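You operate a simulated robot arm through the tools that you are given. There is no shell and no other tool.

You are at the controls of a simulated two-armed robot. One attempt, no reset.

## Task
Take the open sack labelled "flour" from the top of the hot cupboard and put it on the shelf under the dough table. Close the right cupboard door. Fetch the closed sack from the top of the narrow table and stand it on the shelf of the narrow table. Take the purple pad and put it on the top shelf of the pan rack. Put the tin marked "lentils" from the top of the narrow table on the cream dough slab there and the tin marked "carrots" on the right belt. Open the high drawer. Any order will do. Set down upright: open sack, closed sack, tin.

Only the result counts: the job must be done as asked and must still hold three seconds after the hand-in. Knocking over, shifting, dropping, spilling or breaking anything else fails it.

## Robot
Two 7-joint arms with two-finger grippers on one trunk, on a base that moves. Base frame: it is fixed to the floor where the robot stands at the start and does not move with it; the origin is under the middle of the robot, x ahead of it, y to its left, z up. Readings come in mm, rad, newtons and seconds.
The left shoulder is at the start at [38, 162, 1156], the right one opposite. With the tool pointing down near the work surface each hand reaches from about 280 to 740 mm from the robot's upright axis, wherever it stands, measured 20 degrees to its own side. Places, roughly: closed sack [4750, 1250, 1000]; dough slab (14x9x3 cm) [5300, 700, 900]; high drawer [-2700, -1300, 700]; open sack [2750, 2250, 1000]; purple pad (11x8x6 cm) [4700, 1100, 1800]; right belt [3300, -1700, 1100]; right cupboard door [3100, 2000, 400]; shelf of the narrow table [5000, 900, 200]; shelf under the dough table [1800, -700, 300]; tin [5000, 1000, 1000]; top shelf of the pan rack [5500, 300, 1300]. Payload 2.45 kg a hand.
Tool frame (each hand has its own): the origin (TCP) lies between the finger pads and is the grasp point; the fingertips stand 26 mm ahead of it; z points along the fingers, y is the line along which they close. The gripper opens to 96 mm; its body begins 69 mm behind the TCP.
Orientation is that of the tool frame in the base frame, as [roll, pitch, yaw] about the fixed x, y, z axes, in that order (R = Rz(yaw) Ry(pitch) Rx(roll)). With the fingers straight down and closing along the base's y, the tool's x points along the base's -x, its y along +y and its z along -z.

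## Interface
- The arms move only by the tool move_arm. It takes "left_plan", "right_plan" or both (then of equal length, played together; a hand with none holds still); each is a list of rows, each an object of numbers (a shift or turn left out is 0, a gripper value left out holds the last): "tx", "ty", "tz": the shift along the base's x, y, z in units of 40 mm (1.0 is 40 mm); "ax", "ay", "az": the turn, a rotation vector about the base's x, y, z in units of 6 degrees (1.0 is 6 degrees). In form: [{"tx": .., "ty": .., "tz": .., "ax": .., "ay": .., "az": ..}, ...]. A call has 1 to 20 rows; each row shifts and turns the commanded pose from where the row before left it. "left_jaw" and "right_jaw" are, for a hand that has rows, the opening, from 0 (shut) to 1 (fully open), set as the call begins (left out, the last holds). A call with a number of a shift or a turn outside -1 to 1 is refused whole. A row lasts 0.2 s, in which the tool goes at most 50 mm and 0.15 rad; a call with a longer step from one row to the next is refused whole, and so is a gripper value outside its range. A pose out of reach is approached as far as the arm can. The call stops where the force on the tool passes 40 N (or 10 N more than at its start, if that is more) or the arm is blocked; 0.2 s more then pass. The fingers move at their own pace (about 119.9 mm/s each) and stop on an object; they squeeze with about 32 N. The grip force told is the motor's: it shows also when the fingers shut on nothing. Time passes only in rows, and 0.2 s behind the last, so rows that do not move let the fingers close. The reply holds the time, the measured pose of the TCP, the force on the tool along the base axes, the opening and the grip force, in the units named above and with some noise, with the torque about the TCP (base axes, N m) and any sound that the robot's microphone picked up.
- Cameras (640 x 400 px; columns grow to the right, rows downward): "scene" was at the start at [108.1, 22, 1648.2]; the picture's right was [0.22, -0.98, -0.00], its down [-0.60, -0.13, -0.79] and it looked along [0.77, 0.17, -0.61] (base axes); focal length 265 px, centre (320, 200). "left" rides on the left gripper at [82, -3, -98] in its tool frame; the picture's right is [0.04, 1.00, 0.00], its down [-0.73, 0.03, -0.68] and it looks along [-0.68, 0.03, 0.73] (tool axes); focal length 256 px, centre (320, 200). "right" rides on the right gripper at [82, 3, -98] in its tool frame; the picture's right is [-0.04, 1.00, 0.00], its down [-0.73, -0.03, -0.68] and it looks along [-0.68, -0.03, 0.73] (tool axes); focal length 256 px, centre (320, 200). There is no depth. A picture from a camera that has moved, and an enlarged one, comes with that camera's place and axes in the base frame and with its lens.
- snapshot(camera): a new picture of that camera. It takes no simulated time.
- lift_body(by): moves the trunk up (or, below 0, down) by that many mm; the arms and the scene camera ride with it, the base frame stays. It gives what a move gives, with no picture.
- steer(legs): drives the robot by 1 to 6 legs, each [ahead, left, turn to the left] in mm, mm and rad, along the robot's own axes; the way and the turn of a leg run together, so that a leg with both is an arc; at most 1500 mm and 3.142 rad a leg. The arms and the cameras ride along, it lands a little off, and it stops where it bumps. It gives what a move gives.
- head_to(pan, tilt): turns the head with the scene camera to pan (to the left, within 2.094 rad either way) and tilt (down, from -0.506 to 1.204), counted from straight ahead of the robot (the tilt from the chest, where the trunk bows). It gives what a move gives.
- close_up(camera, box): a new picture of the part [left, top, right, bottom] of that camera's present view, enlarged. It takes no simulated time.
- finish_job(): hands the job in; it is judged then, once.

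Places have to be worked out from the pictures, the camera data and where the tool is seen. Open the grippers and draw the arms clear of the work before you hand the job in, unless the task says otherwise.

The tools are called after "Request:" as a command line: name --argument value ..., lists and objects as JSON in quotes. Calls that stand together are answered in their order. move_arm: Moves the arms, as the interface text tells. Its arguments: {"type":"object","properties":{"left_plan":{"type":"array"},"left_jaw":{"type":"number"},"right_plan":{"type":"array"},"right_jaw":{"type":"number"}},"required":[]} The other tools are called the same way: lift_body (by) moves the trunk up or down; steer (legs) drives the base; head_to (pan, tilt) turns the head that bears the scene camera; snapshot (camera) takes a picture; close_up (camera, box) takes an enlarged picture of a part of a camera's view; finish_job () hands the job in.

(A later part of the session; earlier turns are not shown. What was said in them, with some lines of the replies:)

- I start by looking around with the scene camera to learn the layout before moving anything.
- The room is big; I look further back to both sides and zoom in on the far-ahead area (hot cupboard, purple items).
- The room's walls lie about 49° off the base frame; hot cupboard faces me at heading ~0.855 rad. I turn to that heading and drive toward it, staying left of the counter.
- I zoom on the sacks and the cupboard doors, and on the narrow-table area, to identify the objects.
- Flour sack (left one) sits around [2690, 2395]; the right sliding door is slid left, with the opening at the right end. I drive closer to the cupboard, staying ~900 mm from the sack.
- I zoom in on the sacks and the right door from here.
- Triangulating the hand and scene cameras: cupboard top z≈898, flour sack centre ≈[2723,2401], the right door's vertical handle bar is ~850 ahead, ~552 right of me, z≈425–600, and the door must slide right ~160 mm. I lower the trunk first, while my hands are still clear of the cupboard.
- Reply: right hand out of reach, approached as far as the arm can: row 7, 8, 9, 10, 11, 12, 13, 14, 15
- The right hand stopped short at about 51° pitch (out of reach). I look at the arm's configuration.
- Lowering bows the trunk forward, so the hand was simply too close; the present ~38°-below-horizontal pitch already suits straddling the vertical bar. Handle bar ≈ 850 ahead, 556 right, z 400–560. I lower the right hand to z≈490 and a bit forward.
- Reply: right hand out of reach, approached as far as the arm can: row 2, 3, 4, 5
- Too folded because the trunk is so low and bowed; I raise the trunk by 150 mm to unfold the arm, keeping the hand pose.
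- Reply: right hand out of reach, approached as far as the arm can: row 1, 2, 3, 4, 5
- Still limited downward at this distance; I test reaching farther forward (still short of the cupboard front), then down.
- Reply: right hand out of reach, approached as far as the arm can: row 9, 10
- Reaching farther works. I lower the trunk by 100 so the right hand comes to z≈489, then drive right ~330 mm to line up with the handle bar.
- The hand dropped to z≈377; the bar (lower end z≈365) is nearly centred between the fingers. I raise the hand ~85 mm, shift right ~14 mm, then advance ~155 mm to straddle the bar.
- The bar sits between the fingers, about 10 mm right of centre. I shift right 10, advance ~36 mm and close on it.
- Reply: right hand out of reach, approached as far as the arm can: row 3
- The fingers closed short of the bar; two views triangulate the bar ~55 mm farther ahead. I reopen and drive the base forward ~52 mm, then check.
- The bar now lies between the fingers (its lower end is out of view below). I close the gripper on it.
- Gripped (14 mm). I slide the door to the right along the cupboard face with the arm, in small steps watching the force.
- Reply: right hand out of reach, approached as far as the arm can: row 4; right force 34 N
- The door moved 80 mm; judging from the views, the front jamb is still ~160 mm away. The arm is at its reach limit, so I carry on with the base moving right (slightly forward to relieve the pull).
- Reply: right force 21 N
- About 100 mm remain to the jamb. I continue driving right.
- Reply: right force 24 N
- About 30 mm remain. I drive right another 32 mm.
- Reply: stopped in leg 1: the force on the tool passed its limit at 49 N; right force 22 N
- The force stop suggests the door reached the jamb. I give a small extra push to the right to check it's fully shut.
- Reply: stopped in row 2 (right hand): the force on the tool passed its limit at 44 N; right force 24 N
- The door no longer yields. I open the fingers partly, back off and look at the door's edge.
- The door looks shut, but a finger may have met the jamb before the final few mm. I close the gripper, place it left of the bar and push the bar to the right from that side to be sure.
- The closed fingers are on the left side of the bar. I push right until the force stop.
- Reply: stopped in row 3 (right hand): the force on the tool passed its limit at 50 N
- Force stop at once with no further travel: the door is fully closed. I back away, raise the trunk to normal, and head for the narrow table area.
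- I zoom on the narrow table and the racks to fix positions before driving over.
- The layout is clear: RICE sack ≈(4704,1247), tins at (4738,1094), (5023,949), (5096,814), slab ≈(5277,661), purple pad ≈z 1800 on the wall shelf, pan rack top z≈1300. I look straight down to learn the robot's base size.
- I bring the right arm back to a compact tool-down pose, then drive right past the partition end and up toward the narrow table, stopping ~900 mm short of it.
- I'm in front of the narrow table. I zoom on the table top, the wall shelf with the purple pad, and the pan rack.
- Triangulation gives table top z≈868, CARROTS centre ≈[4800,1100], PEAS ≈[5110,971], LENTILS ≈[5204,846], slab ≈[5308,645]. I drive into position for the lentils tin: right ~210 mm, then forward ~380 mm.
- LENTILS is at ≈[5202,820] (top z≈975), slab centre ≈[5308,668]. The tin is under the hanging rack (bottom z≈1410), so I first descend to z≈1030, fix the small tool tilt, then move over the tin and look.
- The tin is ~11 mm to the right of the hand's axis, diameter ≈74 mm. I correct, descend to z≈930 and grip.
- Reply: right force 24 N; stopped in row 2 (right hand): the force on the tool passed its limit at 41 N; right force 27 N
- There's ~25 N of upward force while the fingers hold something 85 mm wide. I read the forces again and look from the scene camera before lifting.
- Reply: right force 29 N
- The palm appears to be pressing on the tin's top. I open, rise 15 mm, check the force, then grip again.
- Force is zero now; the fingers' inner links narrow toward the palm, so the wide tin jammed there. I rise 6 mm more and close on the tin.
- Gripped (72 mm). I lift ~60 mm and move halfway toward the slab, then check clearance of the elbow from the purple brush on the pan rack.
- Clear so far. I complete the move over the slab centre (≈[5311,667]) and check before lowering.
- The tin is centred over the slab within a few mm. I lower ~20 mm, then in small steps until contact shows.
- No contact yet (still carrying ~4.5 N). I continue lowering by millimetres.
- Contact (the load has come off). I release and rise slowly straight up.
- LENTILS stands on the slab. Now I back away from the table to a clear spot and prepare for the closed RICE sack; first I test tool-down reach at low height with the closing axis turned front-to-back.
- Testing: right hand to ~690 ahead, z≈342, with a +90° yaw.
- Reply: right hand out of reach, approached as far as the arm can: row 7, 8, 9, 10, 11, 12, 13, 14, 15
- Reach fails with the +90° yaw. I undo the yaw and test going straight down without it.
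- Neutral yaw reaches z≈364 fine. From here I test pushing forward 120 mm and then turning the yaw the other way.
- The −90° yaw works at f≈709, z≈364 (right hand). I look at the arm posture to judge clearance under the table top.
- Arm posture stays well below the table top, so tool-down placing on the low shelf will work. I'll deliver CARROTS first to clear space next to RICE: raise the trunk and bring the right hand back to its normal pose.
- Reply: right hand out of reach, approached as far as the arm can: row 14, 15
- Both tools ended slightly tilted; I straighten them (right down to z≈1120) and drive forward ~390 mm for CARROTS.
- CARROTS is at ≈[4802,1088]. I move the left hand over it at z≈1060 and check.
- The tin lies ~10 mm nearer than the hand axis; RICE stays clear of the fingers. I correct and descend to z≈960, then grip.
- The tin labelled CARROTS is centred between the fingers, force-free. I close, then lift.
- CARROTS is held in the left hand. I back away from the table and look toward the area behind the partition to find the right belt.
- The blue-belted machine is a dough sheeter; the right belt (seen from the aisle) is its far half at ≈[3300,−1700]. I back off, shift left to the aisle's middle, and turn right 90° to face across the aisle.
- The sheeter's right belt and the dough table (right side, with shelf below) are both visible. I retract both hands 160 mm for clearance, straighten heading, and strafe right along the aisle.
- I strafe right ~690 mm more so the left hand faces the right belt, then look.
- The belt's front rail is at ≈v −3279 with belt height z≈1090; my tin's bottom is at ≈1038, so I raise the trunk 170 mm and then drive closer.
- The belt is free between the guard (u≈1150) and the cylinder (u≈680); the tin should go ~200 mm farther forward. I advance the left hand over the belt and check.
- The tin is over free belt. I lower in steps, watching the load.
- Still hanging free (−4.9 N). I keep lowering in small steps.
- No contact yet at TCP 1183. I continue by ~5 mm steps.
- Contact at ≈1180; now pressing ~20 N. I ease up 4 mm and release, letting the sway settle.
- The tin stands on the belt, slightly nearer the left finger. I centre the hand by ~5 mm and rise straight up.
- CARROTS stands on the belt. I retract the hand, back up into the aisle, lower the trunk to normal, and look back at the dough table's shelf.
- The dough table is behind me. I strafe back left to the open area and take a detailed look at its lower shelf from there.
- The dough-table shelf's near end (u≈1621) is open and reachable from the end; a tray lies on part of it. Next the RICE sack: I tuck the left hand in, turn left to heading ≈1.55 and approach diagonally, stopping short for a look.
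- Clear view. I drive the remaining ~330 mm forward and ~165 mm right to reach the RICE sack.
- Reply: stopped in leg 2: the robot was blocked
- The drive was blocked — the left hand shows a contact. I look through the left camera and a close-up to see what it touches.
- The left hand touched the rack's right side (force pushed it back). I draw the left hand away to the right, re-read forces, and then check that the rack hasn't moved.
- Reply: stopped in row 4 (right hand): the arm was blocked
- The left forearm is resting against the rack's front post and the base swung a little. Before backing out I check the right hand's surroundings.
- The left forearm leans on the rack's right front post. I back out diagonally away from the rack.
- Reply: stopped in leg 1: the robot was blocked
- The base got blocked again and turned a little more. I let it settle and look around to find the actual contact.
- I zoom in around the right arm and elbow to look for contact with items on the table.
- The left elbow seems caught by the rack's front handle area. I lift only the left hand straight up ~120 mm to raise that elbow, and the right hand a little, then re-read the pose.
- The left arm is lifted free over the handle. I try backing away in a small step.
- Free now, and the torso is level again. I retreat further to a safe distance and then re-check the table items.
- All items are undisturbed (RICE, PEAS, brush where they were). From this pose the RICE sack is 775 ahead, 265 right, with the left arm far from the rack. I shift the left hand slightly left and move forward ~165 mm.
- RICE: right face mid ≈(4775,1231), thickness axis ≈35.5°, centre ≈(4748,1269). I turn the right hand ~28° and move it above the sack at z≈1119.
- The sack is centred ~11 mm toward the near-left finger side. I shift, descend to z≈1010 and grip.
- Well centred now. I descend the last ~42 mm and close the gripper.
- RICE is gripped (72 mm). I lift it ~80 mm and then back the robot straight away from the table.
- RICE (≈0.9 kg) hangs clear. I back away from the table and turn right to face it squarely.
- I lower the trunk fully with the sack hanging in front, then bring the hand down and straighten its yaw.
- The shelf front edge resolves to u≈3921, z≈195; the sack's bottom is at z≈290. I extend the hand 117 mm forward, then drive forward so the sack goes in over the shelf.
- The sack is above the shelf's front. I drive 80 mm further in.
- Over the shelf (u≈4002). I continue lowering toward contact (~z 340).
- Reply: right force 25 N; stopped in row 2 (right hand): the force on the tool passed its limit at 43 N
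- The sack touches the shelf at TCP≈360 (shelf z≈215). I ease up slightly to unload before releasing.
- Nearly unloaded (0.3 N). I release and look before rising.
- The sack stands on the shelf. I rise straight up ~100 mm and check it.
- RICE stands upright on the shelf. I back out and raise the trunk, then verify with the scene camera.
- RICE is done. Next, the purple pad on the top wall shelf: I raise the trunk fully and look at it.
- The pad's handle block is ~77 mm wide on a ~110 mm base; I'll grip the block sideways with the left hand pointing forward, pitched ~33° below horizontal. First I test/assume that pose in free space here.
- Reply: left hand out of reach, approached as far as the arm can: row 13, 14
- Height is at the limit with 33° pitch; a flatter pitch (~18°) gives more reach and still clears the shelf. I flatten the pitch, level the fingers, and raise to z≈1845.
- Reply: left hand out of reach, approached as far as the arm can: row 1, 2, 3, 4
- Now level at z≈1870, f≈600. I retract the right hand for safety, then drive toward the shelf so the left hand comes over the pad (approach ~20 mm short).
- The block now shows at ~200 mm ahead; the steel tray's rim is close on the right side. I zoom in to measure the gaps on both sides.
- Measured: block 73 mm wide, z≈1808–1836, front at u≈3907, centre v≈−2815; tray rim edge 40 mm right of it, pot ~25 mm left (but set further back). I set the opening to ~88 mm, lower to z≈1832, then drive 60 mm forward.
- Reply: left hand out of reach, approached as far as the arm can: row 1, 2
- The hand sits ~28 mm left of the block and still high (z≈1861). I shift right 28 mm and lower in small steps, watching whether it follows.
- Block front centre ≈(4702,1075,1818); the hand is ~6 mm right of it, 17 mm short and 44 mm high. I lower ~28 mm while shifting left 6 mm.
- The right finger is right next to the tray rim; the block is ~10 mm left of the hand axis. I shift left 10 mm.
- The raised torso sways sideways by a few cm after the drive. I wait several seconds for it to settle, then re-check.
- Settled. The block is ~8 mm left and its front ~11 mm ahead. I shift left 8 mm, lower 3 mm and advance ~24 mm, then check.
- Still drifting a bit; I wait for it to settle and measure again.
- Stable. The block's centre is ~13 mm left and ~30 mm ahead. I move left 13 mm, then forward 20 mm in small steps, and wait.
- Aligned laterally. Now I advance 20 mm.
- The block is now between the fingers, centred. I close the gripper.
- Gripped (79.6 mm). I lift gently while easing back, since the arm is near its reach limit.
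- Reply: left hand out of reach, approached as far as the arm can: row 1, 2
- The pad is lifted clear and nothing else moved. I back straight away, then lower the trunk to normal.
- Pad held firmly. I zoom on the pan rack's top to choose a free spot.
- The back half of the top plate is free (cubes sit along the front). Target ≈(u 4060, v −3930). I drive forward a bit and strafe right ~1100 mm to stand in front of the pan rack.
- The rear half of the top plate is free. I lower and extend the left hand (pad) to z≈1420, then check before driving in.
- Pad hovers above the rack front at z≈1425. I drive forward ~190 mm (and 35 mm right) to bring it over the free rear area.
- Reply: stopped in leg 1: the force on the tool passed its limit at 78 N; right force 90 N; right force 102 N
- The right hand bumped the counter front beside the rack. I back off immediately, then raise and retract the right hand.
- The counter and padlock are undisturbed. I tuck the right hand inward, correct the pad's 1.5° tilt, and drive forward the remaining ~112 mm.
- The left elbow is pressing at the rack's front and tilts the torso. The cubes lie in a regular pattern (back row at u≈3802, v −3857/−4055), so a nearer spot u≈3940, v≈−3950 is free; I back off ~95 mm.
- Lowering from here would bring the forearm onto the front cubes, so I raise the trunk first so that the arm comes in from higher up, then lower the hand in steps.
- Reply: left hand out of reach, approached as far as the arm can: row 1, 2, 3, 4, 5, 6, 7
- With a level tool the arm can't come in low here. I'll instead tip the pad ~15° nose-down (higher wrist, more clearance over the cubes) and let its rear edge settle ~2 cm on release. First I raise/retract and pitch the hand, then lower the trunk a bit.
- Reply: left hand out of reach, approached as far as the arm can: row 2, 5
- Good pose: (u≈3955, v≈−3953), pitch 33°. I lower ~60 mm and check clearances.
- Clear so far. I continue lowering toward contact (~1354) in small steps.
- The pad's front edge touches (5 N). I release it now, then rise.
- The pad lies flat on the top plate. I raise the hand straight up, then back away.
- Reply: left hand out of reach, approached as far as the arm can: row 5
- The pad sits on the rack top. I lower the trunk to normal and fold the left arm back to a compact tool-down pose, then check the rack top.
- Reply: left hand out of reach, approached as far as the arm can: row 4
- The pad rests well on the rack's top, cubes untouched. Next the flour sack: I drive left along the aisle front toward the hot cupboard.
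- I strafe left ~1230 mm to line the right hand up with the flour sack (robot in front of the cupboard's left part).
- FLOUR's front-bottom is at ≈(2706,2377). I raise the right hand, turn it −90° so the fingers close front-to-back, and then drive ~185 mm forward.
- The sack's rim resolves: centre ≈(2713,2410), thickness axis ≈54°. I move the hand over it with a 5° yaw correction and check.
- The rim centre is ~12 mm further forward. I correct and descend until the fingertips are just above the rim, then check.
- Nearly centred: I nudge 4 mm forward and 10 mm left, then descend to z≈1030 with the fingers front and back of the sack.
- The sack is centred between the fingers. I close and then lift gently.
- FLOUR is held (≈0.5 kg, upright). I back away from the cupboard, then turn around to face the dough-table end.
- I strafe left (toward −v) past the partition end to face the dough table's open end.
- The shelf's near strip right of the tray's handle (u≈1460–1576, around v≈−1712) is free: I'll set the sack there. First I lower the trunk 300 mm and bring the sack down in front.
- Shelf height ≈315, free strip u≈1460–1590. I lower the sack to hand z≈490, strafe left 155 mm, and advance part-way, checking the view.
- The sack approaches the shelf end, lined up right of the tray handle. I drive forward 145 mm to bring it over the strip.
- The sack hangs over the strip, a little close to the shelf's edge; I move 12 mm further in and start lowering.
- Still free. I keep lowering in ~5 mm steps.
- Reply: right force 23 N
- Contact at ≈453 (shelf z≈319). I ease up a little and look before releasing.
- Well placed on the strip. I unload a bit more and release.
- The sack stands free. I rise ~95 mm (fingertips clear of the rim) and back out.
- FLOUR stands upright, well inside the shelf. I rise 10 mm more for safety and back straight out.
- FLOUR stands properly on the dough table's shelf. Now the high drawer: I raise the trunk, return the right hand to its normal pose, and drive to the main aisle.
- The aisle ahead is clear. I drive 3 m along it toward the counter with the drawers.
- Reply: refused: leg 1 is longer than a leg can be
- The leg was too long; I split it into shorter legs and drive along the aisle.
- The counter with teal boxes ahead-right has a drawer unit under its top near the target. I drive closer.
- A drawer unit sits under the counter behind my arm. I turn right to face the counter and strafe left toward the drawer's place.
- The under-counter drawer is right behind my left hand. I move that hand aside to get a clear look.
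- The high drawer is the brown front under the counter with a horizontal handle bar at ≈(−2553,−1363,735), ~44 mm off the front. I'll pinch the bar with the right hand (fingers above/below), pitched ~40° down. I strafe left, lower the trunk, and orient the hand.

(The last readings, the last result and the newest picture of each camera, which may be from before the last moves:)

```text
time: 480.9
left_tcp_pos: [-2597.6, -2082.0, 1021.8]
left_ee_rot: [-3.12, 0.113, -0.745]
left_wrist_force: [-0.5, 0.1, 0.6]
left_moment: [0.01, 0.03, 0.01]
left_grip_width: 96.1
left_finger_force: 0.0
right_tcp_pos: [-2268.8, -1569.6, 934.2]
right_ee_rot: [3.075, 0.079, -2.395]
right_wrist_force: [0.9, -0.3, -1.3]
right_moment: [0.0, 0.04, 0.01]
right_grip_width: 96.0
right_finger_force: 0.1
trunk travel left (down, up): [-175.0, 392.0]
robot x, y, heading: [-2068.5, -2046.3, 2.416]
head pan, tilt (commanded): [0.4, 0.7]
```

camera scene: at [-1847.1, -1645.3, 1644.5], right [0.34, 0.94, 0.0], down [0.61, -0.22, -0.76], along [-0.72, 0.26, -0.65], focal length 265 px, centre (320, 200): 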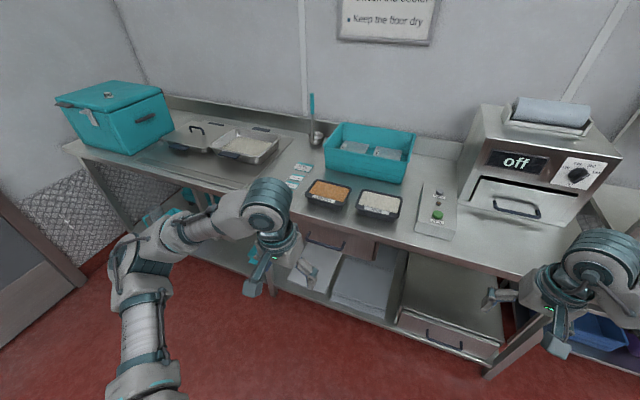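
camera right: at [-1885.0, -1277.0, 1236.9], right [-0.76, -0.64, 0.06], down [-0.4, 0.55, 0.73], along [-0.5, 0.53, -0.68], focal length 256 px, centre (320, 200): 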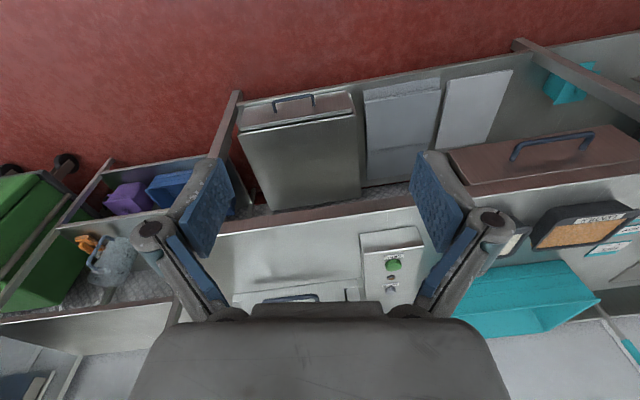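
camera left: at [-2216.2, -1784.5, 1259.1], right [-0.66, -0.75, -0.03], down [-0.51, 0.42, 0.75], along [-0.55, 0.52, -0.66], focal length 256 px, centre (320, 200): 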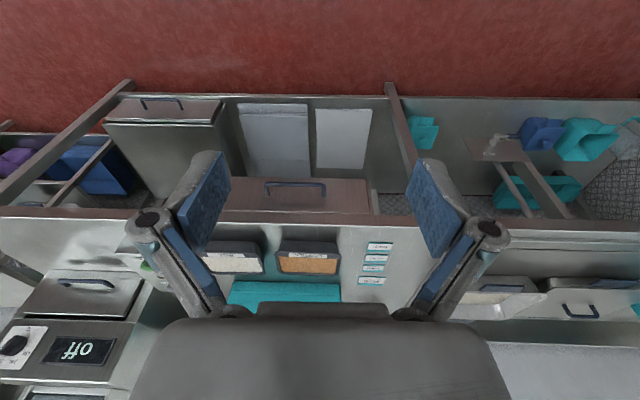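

Now I pitch the tool up ~50° while lowering and advancing toward the handle (still short of the counter).

Request:
move_arm --right_plan '[{"tx": -0.342, "ty": 0.176, "tz": -0.48, "ax": 0.614, "ay": 0.692}, {"tx": -0.342, "ty": 0.176, "tz": -0.48, "ax": 0.614, "ay": 0.692}, {"tx": -0.342, "ty": 0.176, "tz": -0.48, "ax": 0.614, "ay": 0.692}, {"tx": -0.342, "ty": 0.176, "tz": -0.48, "ax": 0.614, "ay": 0.692}, {"tx": -0.342, "ty": 0.176, "tz": -0.48, "ax": 0.614, "ay": 0.692}, {"tx": -0.342, "ty": 0.176, "tz": -0.48, "ax": 0.614, "ay": 0.692}, {"tx": -0.342, "ty": 0.176, "tz": -0.48, "ax": 0.614, "ay": 0.692}, {"tx": -0.342, "ty": 0.176, "tz": -0.48, "ax": 0.614, "ay": 0.692}, {"tx": -0.342, "ty": 0.176, "tz": -0.48, "ax": 0.614, "ay": 0.692}]'

Request:
snapshot --camera "right"

Request:
snapshot --camera "scene"

```text
time: 482.9
left_tcp_pos: [-2598.0, -2080.2, 1021.3]
left_ee_rot: [-3.118, 0.112, -0.744]
left_wrist_force: [0.3, 0.2, 0.3]
left_moment: [-0.03, -0.01, -0.01]
left_grip_width: 95.8
left_finger_force: 0.1
right_tcp_pos: [-2391.0, -1506.4, 759.8]
right_ee_rot: [2.208, -0.023, -2.417]
right_wrist_force: [0.7, 0.0, -0.6]
right_moment: [0.03, 0.0, -0.01]
right_grip_width: 95.9
right_finger_force: 0.0
trunk travel left (down, up): [-175.0, 392.0]
robot x, y, heading: [-2068.1, -2045.9, 2.42]
head pan, tilt (commanded): [0.4, 0.7]
```

```text
taken
camera right: at [-2401.2, -1617.6, 823.7], right [-0.35, 0.48, 0.8], down [0.93, 0.07, 0.36], along [0.12, 0.87, -0.47], focal length 256 px, centre (320, 200)
```

right: 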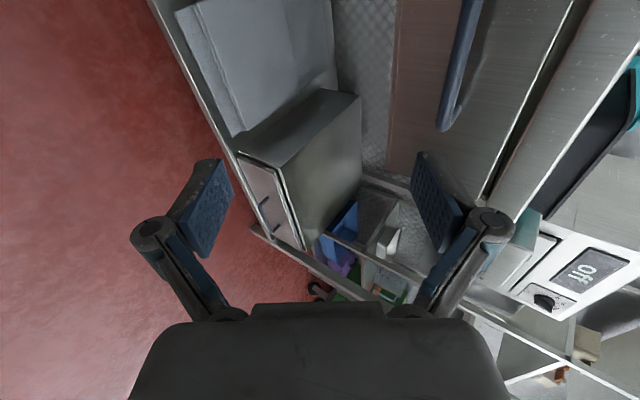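

```text
taken
camera scene: at [-2249.7, -1930.7, 1487.1], right [0.32, 0.95, 0.0], down [0.61, -0.21, -0.76], along [-0.72, 0.24, -0.65], focal length 265 px, centre (320, 200)
```

scene: 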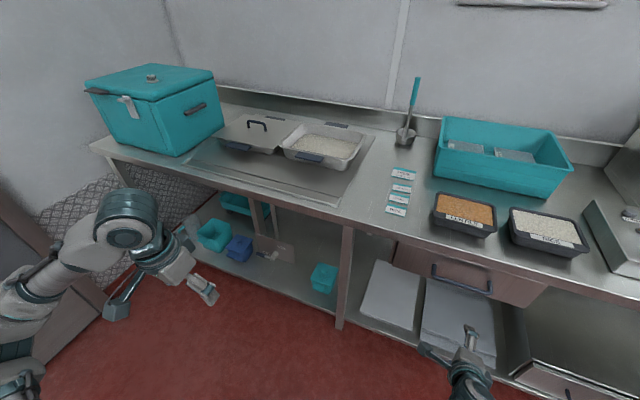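

Orientation is right (fingers above/below, 37° down). I set the opening to ~58 mm, lower to z≈736, drive 150 mm forward, and check.

Request:
move_arm --right_plan '[{"tz": -0.3}, {"tz": -0.3}, {}]' --right_jaw 0.6

Request:
steer --legs '[[150, 0, 0]]'

Request:
head_to --pan -0.1 --tilt 0.9

Request:
snapshot --camera "scene"

Request:
snapshot --camera "right"

```text
time: 483.7
left_tcp_pos: [-2598.1, -2081.6, 1021.6]
left_ee_rot: [-3.118, 0.113, -0.746]
left_wrist_force: [0.5, -0.3, -0.2]
left_moment: [0.03, -0.02, 0.0]
left_grip_width: 96.0
left_finger_force: 0.0
right_tcp_pos: [-2390.6, -1506.0, 735.2]
right_ee_rot: [2.211, -0.021, -2.419]
right_wrist_force: [-0.2, -0.7, 0.7]
right_moment: [-0.02, -0.01, -0.02]
right_grip_width: 57.3
right_finger_force: 0.1
trunk travel left (down, up): [-175.0, 392.0]
robot x, y, heading: [-2070.4, -2047.0, 2.418]
head pan, tilt (commanded): [0.4, 0.7]
```

```text
time: 485.1
left_tcp_pos: [-2708.6, -1983.4, 1022.5]
left_ee_rot: [-3.121, 0.112, -0.744]
left_wrist_force: [-0.8, 1.0, 0.3]
left_moment: [0.0, -0.07, -0.03]
left_grip_width: 96.2
left_finger_force: 0.1
right_tcp_pos: [-2503.6, -1406.6, 736.4]
right_ee_rot: [2.209, -0.022, -2.418]
right_wrist_force: [0.0, 0.5, -0.7]
right_moment: [0.03, -0.02, -0.01]
right_grip_width: 57.4
right_finger_force: 0.1
trunk travel left (down, up): [-175.0, 392.0]
robot x, y, heading: [-2180.3, -1947.0, 2.421]
head pan, tilt (commanded): [0.4, 0.7]
```

```text
time: 486.0
left_tcp_pos: [-2706.2, -1986.3, 1024.7]
left_ee_rot: [-3.12, 0.117, -0.744]
left_wrist_force: [-0.4, 0.3, -0.2]
left_moment: [0.0, 0.0, -0.02]
left_grip_width: 96.3
left_finger_force: 0.2
right_tcp_pos: [-2501.0, -1410.2, 739.1]
right_ee_rot: [2.206, -0.021, -2.417]
right_wrist_force: [1.1, -1.3, -1.0]
right_moment: [0.01, -0.01, 0.02]
right_grip_width: 57.1
right_finger_force: 0.0
trunk travel left (down, up): [-175.0, 392.0]
robot x, y, heading: [-2179.4, -1950.5, 2.421]
head pan, tilt (commanded): [-0.099, 0.901]
```

```text
taken
camera scene: at [-2331.5, -1804.7, 1471.1], right [0.73, 0.68, 0.0], down [0.54, -0.58, -0.62], along [-0.42, 0.45, -0.79], focal length 265 px, centre (320, 200)
```

scene: 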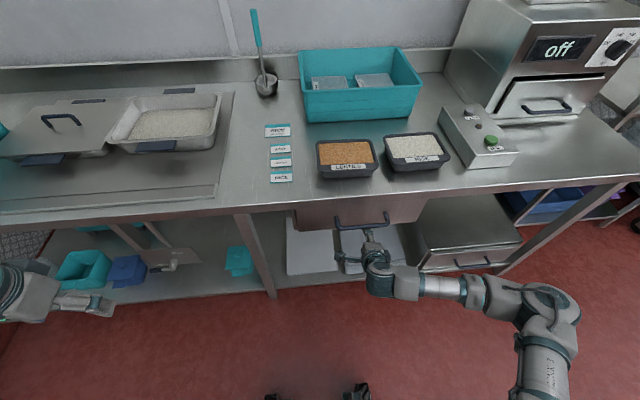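

```text
taken
camera right: at [-2511.3, -1521.0, 801.8], right [-0.35, 0.48, 0.8], down [0.93, 0.07, 0.36], along [0.12, 0.87, -0.47], focal length 256 px, centre (320, 200)
```

right: 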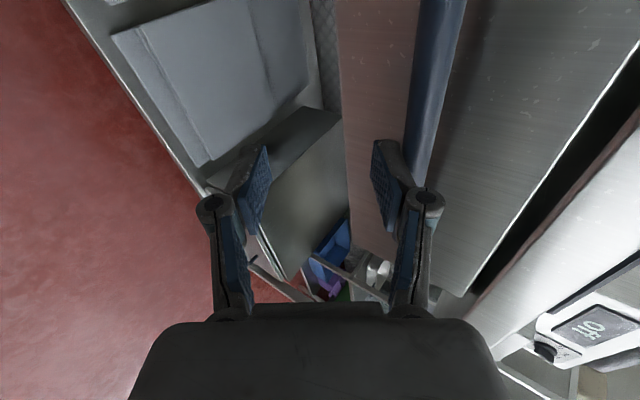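

I zoom in on the hand and handle from the scene camera to verify the relative heights.

Request:
close_up --camera "scene" --box '[280, 180, 460, 310]'

```text
3.08 times, centred on (370, 245) of scene
camera zoom: at [-2331.5, -1804.7, 1471.1], right [0.73, 0.68, 0.0], down [0.54, -0.58, -0.62], along [-0.42, 0.45, -0.79], focal length 817 px, centre (166, 62)
```

zoom: 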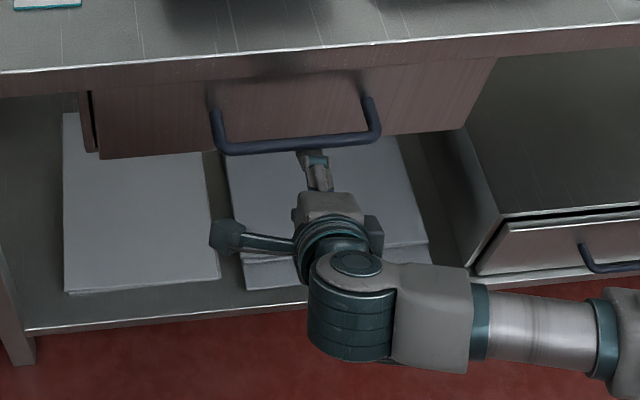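

The handle bar is actually at z≈769 and protrudes slightly beyond the counter edge (v≈980) — my upper finger is just below it. I pull back 40 mm, raise ~30 mm, and narrow the opening a bit.

Request:
move_arm --right_plan '[{"tx": 0.5, "ty": -0.44}, {"tx": 0.5, "ty": -0.44, "tz": 0.1}, {"tz": 0.35}, {"tz": 0.3}, {}]' --right_jaw 0.5

Request:
snapshot --camera "right"

Request:
close_up --camera "scene" --box '[280, 180, 460, 310]'

```text
time: 487.2
left_tcp_pos: [-2705.7, -1985.7, 1024.3]
left_ee_rot: [-3.12, 0.116, -0.742]
left_wrist_force: [-0.5, -0.6, 0.5]
left_moment: [-0.03, 0.0, -0.01]
left_grip_width: 96.1
left_finger_force: 0.1
right_tcp_pos: [-2461.1, -1445.4, 769.3]
right_ee_rot: [2.209, -0.024, -2.417]
right_wrist_force: [-0.4, -0.5, 0.1]
right_moment: [-0.02, -0.01, 0.01]
right_grip_width: 47.8
right_finger_force: 0.1
trunk travel left (down, up): [-175.0, 392.0]
robot x, y, heading: [-2173.3, -1945.6, 2.421]
head pan, tilt (commanded): [-0.099, 0.901]
```

```text
taken
camera right: at [-2471.8, -1556.9, 832.1], right [-0.35, 0.48, 0.8], down [0.93, 0.07, 0.36], along [0.12, 0.87, -0.47], focal length 256 px, centre (320, 200)
```

right: 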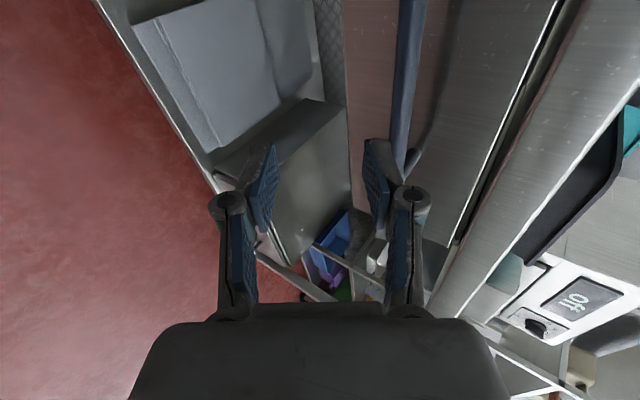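

```text
3.08 times, centred on (370, 245) of scene
camera zoom: at [-2331.6, -1804.5, 1471.1], right [0.73, 0.68, 0.0], down [0.54, -0.58, -0.62], along [-0.42, 0.45, -0.79], focal length 817 px, centre (166, 62)
```

zoom: 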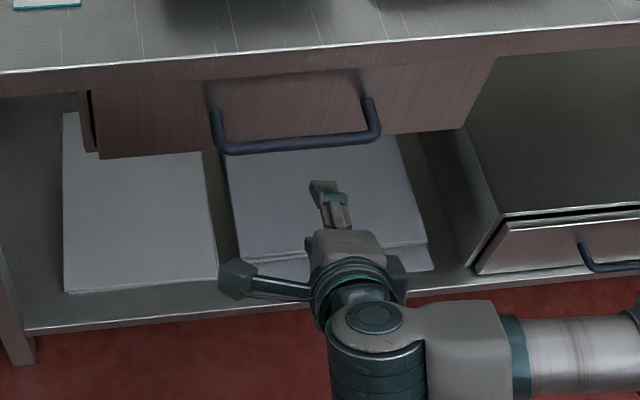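

Refined: bar at v≈977, z≈774. I raise 18 mm so the bar enters between the fingers, then advance ~75 mm in steps.

Request:
move_arm --right_plan '[{"tz": 0.45}, {"tx": -0.47, "ty": 0.415}, {"tx": -0.47, "ty": 0.415}, {}]'

Request:
snapshot --camera "right"

Request:
close_up --camera "scene" --box '[280, 180, 460, 310]'

```text
time: 488.2
left_tcp_pos: [-2705.0, -1986.9, 1024.2]
left_ee_rot: [-3.12, 0.117, -0.743]
left_wrist_force: [0.1, 0.1, -0.3]
left_moment: [0.04, 0.04, -0.01]
left_grip_width: 96.2
left_finger_force: 0.0
right_tcp_pos: [-2498.1, -1410.8, 786.1]
right_ee_rot: [2.206, -0.021, -2.416]
right_wrist_force: [0.4, 0.9, -0.6]
right_moment: [0.03, -0.02, 0.02]
right_grip_width: 48.2
right_finger_force: 0.1
trunk travel left (down, up): [-175.0, 392.0]
robot x, y, heading: [-2180.6, -1948.5, 2.419]
head pan, tilt (commanded): [-0.099, 0.901]
```

```text
taken
camera right: at [-2507.7, -1522.7, 849.9], right [-0.35, 0.48, 0.8], down [0.93, 0.07, 0.36], along [0.12, 0.87, -0.47], focal length 256 px, centre (320, 200)
```

right: 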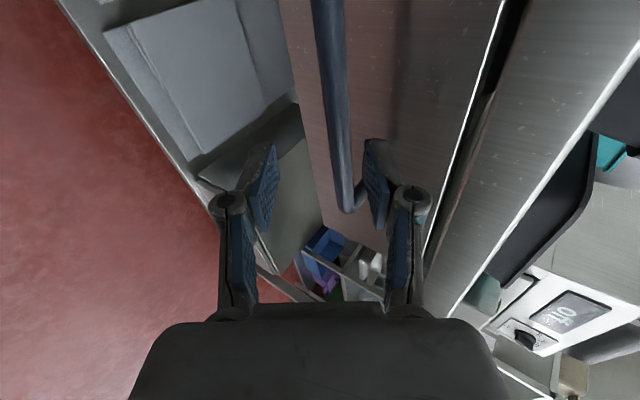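

```text
3.08 times, centred on (370, 245) of scene
camera zoom: at [-2331.2, -1804.8, 1471.2], right [0.73, 0.68, 0.0], down [0.54, -0.58, -0.62], along [-0.42, 0.45, -0.79], focal length 817 px, centre (166, 62)
```

zoom: 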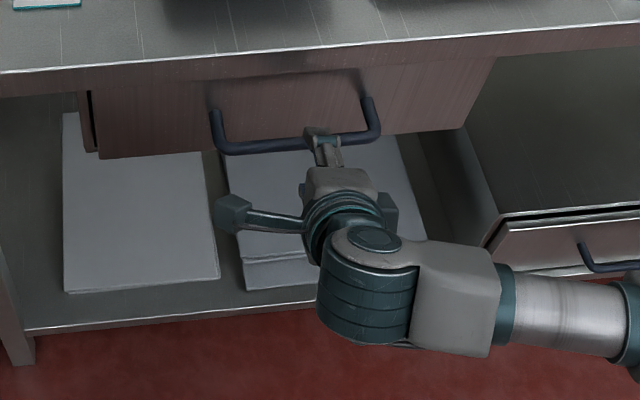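

The bar now lies between the fingers, just beyond the tips. I shift left 20 mm toward the bar's middle, advance 28 mm, and close.

Request:
move_arm --right_plan '[{"tx": -0.33, "ty": -0.375}, {"tx": -0.26, "ty": 0.23}, {"tx": -0.26, "ty": 0.23}, {}]'

Request:
snapshot --camera "right"

Request:
move_arm --right_plan '[{}, {}, {}, {}]' --right_jaw 0.0

```text
time: 489.2
left_tcp_pos: [-2705.4, -1986.7, 1024.0]
left_ee_rot: [-3.12, 0.116, -0.744]
left_wrist_force: [-0.4, -0.5, -0.2]
left_moment: [0.01, 0.0, -0.02]
left_grip_width: 96.0
left_finger_force: 0.0
right_tcp_pos: [-2532.6, -1408.1, 787.5]
right_ee_rot: [2.207, -0.021, -2.418]
right_wrist_force: [-1.0, -0.1, 0.4]
right_moment: [0.04, -0.02, 0.0]
right_grip_width: 48.0
right_finger_force: 0.0
trunk travel left (down, up): [-175.0, 392.0]
robot x, y, heading: [-2179.9, -1952.6, 2.421]
head pan, tilt (commanded): [-0.099, 0.901]
```

```text
taken
camera right: at [-2543.3, -1519.2, 850.8], right [-0.35, 0.48, 0.8], down [0.93, 0.07, 0.36], along [0.12, 0.87, -0.47], focal length 256 px, centre (320, 200)
```

right: 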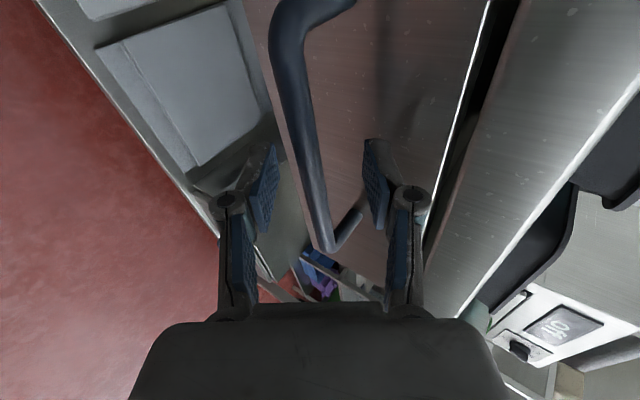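

```text
time: 490.2
left_tcp_pos: [-2705.8, -1987.1, 1022.9]
left_ee_rot: [-3.122, 0.116, -0.744]
left_wrist_force: [-0.3, -0.9, 0.2]
left_moment: [0.0, 0.0, -0.02]
left_grip_width: 96.2
left_finger_force: 0.1
right_tcp_pos: [-2532.1, -1410.0, 782.8]
right_ee_rot: [2.214, -0.021, -2.416]
right_wrist_force: [18.2, -18.0, -25.0]
right_moment: [0.28, -1.09, 0.48]
right_grip_width: 15.4
right_finger_force: 41.3
trunk travel left (down, up): [-175.0, 392.0]
robot x, y, heading: [-2179.3, -1948.7, 2.422]
head pan, tilt (commanded): [-0.099, 0.901]
```

The bar is gripped (15 mm). I ease the hand 5 mm down, then pull by driving backward.

Request:
move_arm --right_plan '[{"tz": -0.12, "tx": 0.08, "ty": -0.07}, {}]'

Request:
steer --legs '[[-90, 0, 0]]'

Request:
snapshot --camera "scene"

```text
time: 490.8
left_tcp_pos: [-2707.5, -1986.7, 1022.7]
left_ee_rot: [-3.117, 0.115, -0.742]
left_wrist_force: [-1.0, 0.2, -0.4]
left_moment: [-0.03, 0.02, 0.02]
left_grip_width: 95.8
left_finger_force: 0.0
right_tcp_pos: [-2532.0, -1408.7, 782.2]
right_ee_rot: [2.205, -0.023, -2.416]
right_wrist_force: [-6.0, -2.9, -13.9]
right_moment: [0.37, -0.56, 0.83]
right_grip_width: 15.4
right_finger_force: 41.2
trunk travel left (down, up): [-175.0, 392.0]
robot x, y, heading: [-2181.9, -1950.1, 2.419]
head pan, tilt (commanded): [-0.099, 0.901]
```

```text
time: 491.9
left_tcp_pos: [-2639.0, -2046.5, 1023.6]
left_ee_rot: [-3.119, 0.116, -0.744]
left_wrist_force: [-0.4, -0.9, 0.1]
left_moment: [0.03, -0.02, 0.01]
left_grip_width: 96.5
left_finger_force: 0.1
right_tcp_pos: [-2461.7, -1469.6, 783.1]
right_ee_rot: [2.205, -0.024, -2.417]
right_wrist_force: [-5.2, -4.6, -7.4]
right_moment: [0.33, -0.4, 0.95]
right_grip_width: 15.5
right_finger_force: 41.5
trunk travel left (down, up): [-175.0, 392.0]
robot x, y, heading: [-2115.0, -2005.8, 2.418]
head pan, tilt (commanded): [-0.099, 0.901]
```

```text
taken
camera scene: at [-2266.2, -1865.3, 1471.1], right [0.73, 0.68, 0.0], down [0.54, -0.57, -0.62], along [-0.42, 0.45, -0.79], focal length 265 px, centre (320, 200)
```

scene: 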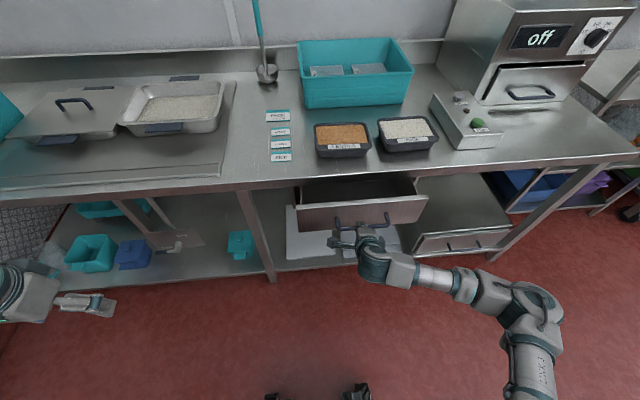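

The drawer is sliding open (~90 mm). I pull further.

Request:
steer --legs '[[-160, 0, 0]]'

Request:
snapshot --camera "scene"

```text
time: 493.3
left_tcp_pos: [-2514.9, -2152.9, 1025.6]
left_ee_rot: [-3.12, 0.119, -0.745]
left_wrist_force: [-0.4, -0.5, 0.0]
left_moment: [0.0, 0.02, 0.01]
left_grip_width: 96.2
left_finger_force: 0.1
right_tcp_pos: [-2338.4, -1578.8, 783.1]
right_ee_rot: [2.205, -0.025, -2.414]
right_wrist_force: [-8.1, -8.5, -20.8]
right_moment: [-0.01, -0.39, 1.29]
right_grip_width: 15.8
right_finger_force: 41.3
trunk travel left (down, up): [-175.0, 392.0]
robot x, y, heading: [-1996.2, -2112.7, 2.421]
head pan, tilt (commanded): [-0.099, 0.901]
```

```text
taken
camera scene: at [-2147.8, -1970.7, 1470.4], right [0.73, 0.68, 0.0], down [0.54, -0.58, -0.62], along [-0.42, 0.45, -0.79], focal length 265 px, centre (320, 200)
```

scene: 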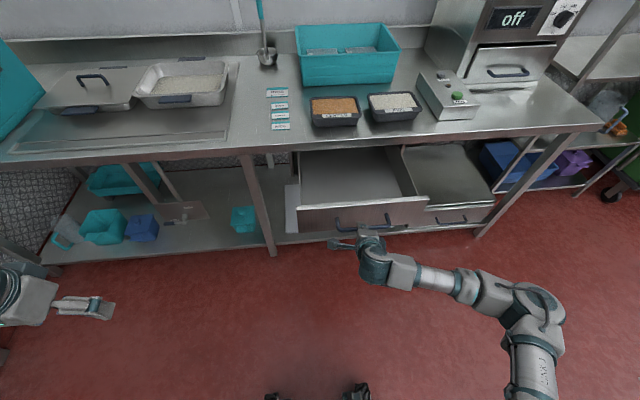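

Now ~255 mm open and still moving freely. I pull until it stops.

Request:
steer --legs '[[-80, 0, 0]]'

Request:
steer --legs '[[-60, 0, 0]]'

Request:
snapshot --camera "scene"

```text
time: 494.4
left_tcp_pos: [-2448.6, -2208.2, 1027.8]
left_ee_rot: [-3.124, 0.124, -0.745]
left_wrist_force: [0.2, -0.3, 0.8]
left_moment: [0.03, 0.01, 0.0]
left_grip_width: 95.8
left_finger_force: 0.0
right_tcp_pos: [-2272.9, -1632.5, 786.1]
right_ee_rot: [2.201, -0.029, -2.417]
right_wrist_force: [-0.5, -0.3, -0.2]
right_moment: [0.02, 0.02, -0.01]
right_grip_width: 0.1
right_finger_force: 28.5
trunk travel left (down, up): [-175.0, 392.0]
robot x, y, heading: [-1930.1, -2172.5, 2.411]
head pan, tilt (commanded): [-0.099, 0.901]
```

```text
time: 495.4
left_tcp_pos: [-2400.5, -2253.4, 1030.4]
left_ee_rot: [-3.124, 0.133, -0.744]
left_wrist_force: [0.3, -0.8, 0.0]
left_moment: [0.02, -0.03, -0.01]
left_grip_width: 96.1
left_finger_force: 0.1
right_tcp_pos: [-2226.3, -1676.6, 790.7]
right_ee_rot: [2.192, -0.027, -2.416]
right_wrist_force: [1.0, 0.1, -0.5]
right_moment: [-0.01, -0.02, 0.02]
right_grip_width: 0.1
right_finger_force: 28.8
trunk travel left (down, up): [-175.0, 392.0]
robot x, y, heading: [-1884.9, -2208.3, 2.417]
head pan, tilt (commanded): [-0.099, 0.901]
```

```text
taken
camera scene: at [-2036.9, -2066.1, 1471.2], right [0.73, 0.68, 0.0], down [0.53, -0.58, -0.62], along [-0.42, 0.45, -0.79], focal length 265 px, centre (320, 200)
```

scene: 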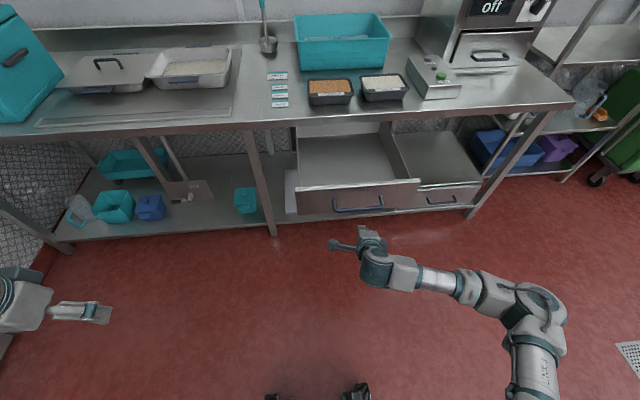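

The fingers slipped off as the drawer reached its end (~316 mm open). I take a close look at the drawer.

Request:
close_up --camera "scene" --box '[240, 80, 520, 260]'

Request:
snapshot --camera "left"

```text
2.22 times, centred on (380, 170) of scene
camera zoom: at [-2036.9, -2066.1, 1471.2], right [0.73, 0.68, 0.0], down [0.53, -0.58, -0.62], along [-0.42, 0.45, -0.79], focal length 590 px, centre (187, 267)
```

zoom: 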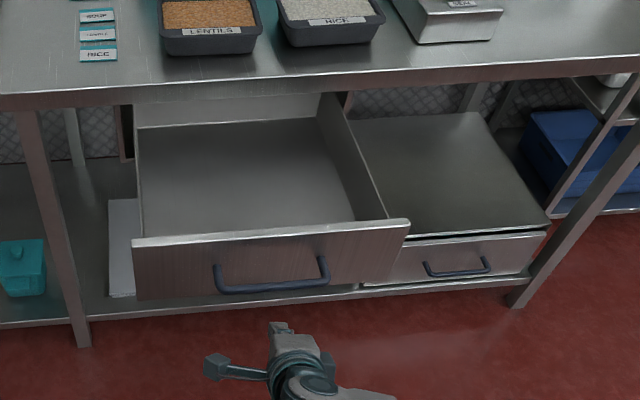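

```text
taken
camera left: at [-2331.5, -2318.4, 1118.1], right [-0.65, -0.76, -0.02], down [-0.5, 0.4, 0.77], along [-0.57, 0.51, -0.64], focal length 256 px, centre (320, 200)
```

left: 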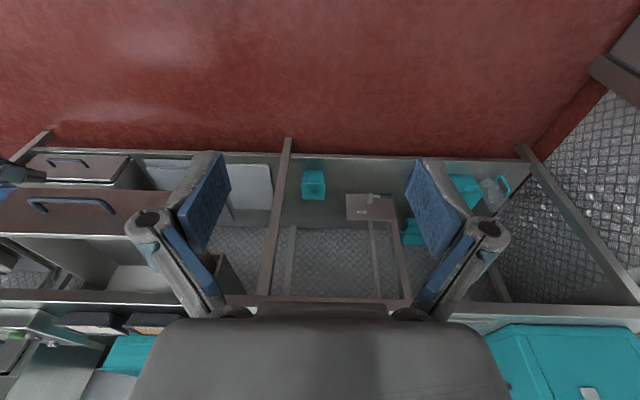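

The high drawer is fully open. I open the right gripper, back away, and bring the arms into a clear, neutral pose.

Request:
move_arm --right_plan '[{}, {}, {}]' --right_jaw 1.0 --left_plan '[{}, {}, {}]' --left_jaw 1.0

Request:
steer --legs '[[-250, 0, 0]]'

Request:
lift_body --by 150

Request:
head_to --pan 0.0 --tilt 0.6

Request:
snapshot --camera "scene"

```text
time: 496.2
left_tcp_pos: [-2397.9, -2254.8, 1031.5]
left_ee_rot: [-3.122, 0.133, -0.745]
left_wrist_force: [-0.8, 0.9, 0.0]
left_moment: [-0.01, -0.01, 0.03]
left_grip_width: 95.7
left_finger_force: 0.0
right_tcp_pos: [-2225.1, -1677.8, 791.8]
right_ee_rot: [2.193, -0.028, -2.416]
right_wrist_force: [-0.9, 0.6, -0.3]
right_moment: [0.02, 0.03, -0.01]
right_grip_width: 96.0
right_finger_force: 0.1
trunk travel left (down, up): [-175.0, 392.0]
robot x, y, heading: [-1887.5, -2206.9, 2.415]
head pan, tilt (commanded): [-0.099, 0.901]
```

```text
time: 498.0
left_tcp_pos: [-2211.5, -2421.3, 1031.2]
left_ee_rot: [-3.122, 0.131, -0.743]
left_wrist_force: [-0.2, -0.2, -0.6]
left_moment: [-0.01, -0.01, 0.0]
left_grip_width: 96.2
left_finger_force: 0.3
right_tcp_pos: [-2038.7, -1843.9, 791.4]
right_ee_rot: [2.19, -0.028, -2.414]
right_wrist_force: [0.0, 0.0, 0.8]
right_moment: [0.0, 0.01, 0.02]
right_grip_width: 96.0
right_finger_force: 0.0
trunk travel left (down, up): [-175.0, 392.0]
robot x, y, heading: [-1702.1, -2371.0, 2.419]
head pan, tilt (commanded): [-0.099, 0.901]
```

```text
time: 499.7
left_tcp_pos: [-2210.6, -2422.6, 1181.9]
left_ee_rot: [-3.122, 0.133, -0.744]
left_wrist_force: [0.5, -0.3, 0.1]
left_moment: [-0.01, -0.02, 0.0]
left_grip_width: 95.8
left_finger_force: 0.1
right_tcp_pos: [-2038.0, -1844.1, 943.9]
right_ee_rot: [2.19, -0.027, -2.415]
right_wrist_force: [-0.6, 0.5, 0.4]
right_moment: [0.01, -0.01, -0.01]
right_grip_width: 96.0
right_finger_force: 0.1
trunk travel left (down, up): [-325.0, 242.0]
robot x, y, heading: [-1702.0, -2370.6, 2.415]
head pan, tilt (commanded): [-0.099, 0.901]
```

```text
time: 500.5
left_tcp_pos: [-2209.2, -2422.6, 1181.9]
left_ee_rot: [-3.125, 0.134, -0.743]
left_wrist_force: [-0.3, -0.2, -0.1]
left_moment: [0.01, 0.01, -0.03]
left_grip_width: 95.7
left_finger_force: 0.0
right_tcp_pos: [-2038.0, -1843.7, 944.3]
right_ee_rot: [2.189, -0.03, -2.415]
right_wrist_force: [0.1, -0.3, 0.0]
right_moment: [0.03, -0.02, -0.01]
right_grip_width: 96.0
right_finger_force: 0.1
trunk travel left (down, up): [-325.0, 242.0]
robot x, y, heading: [-1698.6, -2371.5, 2.42]
head pan, tilt (commanded): [0.0, 0.6]
```

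```text
taken
camera scene: at [-1784.9, -2298.7, 1653.1], right [0.66, 0.75, 0.0], down [0.43, -0.38, -0.82], along [-0.62, 0.55, -0.57], focal length 265 px, centre (320, 200)
```

scene: 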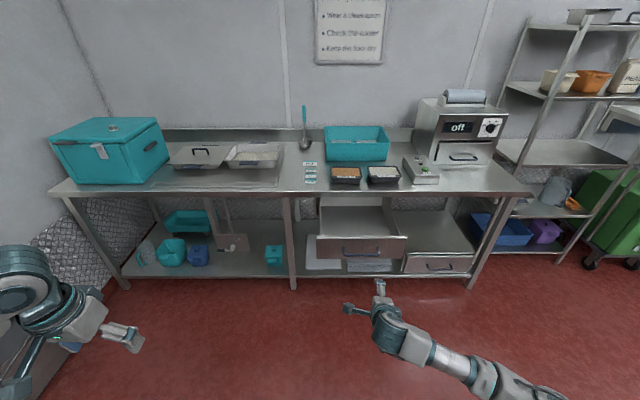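

All jobs are done and were checked after release; both grippers are open and the arms are clear of everything. I hand the job in.

Request:
finish_job

```text
The job is handed in.
```

I finished every part of the task and handed it in; I have not seen the judge's verdict.

| Task | Result |
|---|---|
| Flour sack | Standing upright on the shelf under the dough table, at its open end beside the tray |
| Right cupboard door | Slid fully shut; a 50 N push moved it no further |
| Closed sack (RICE) | Standing upright on the narrow table's lower shelf |
| Purple pad | Lying on the pan rack's top shelf, behind the coloured cubes |
| "Lentils" tin | Standing on the dough slab |
| "Carrots" tin | Standing on the right belt |
| High drawer | Pulled open about 316 mm, apparently to its stop |

Three unplanned contacts happened on the way. My left arm leaned on the wheeled rack beside the narrow table. My left elbow pressed against the pan rack's front. My right hand bumped the counter next to the pan rack hard enough to trip the force stop. In the camera views before and after, both racks, the counter and the nearby items were in the same places to within about 15 mm. I can't rule out a shift of a few millimetres.

I last saw the "carrots" tin when I looked back at the belt after setting it down. I last saw the cupboard door soon after closing it.
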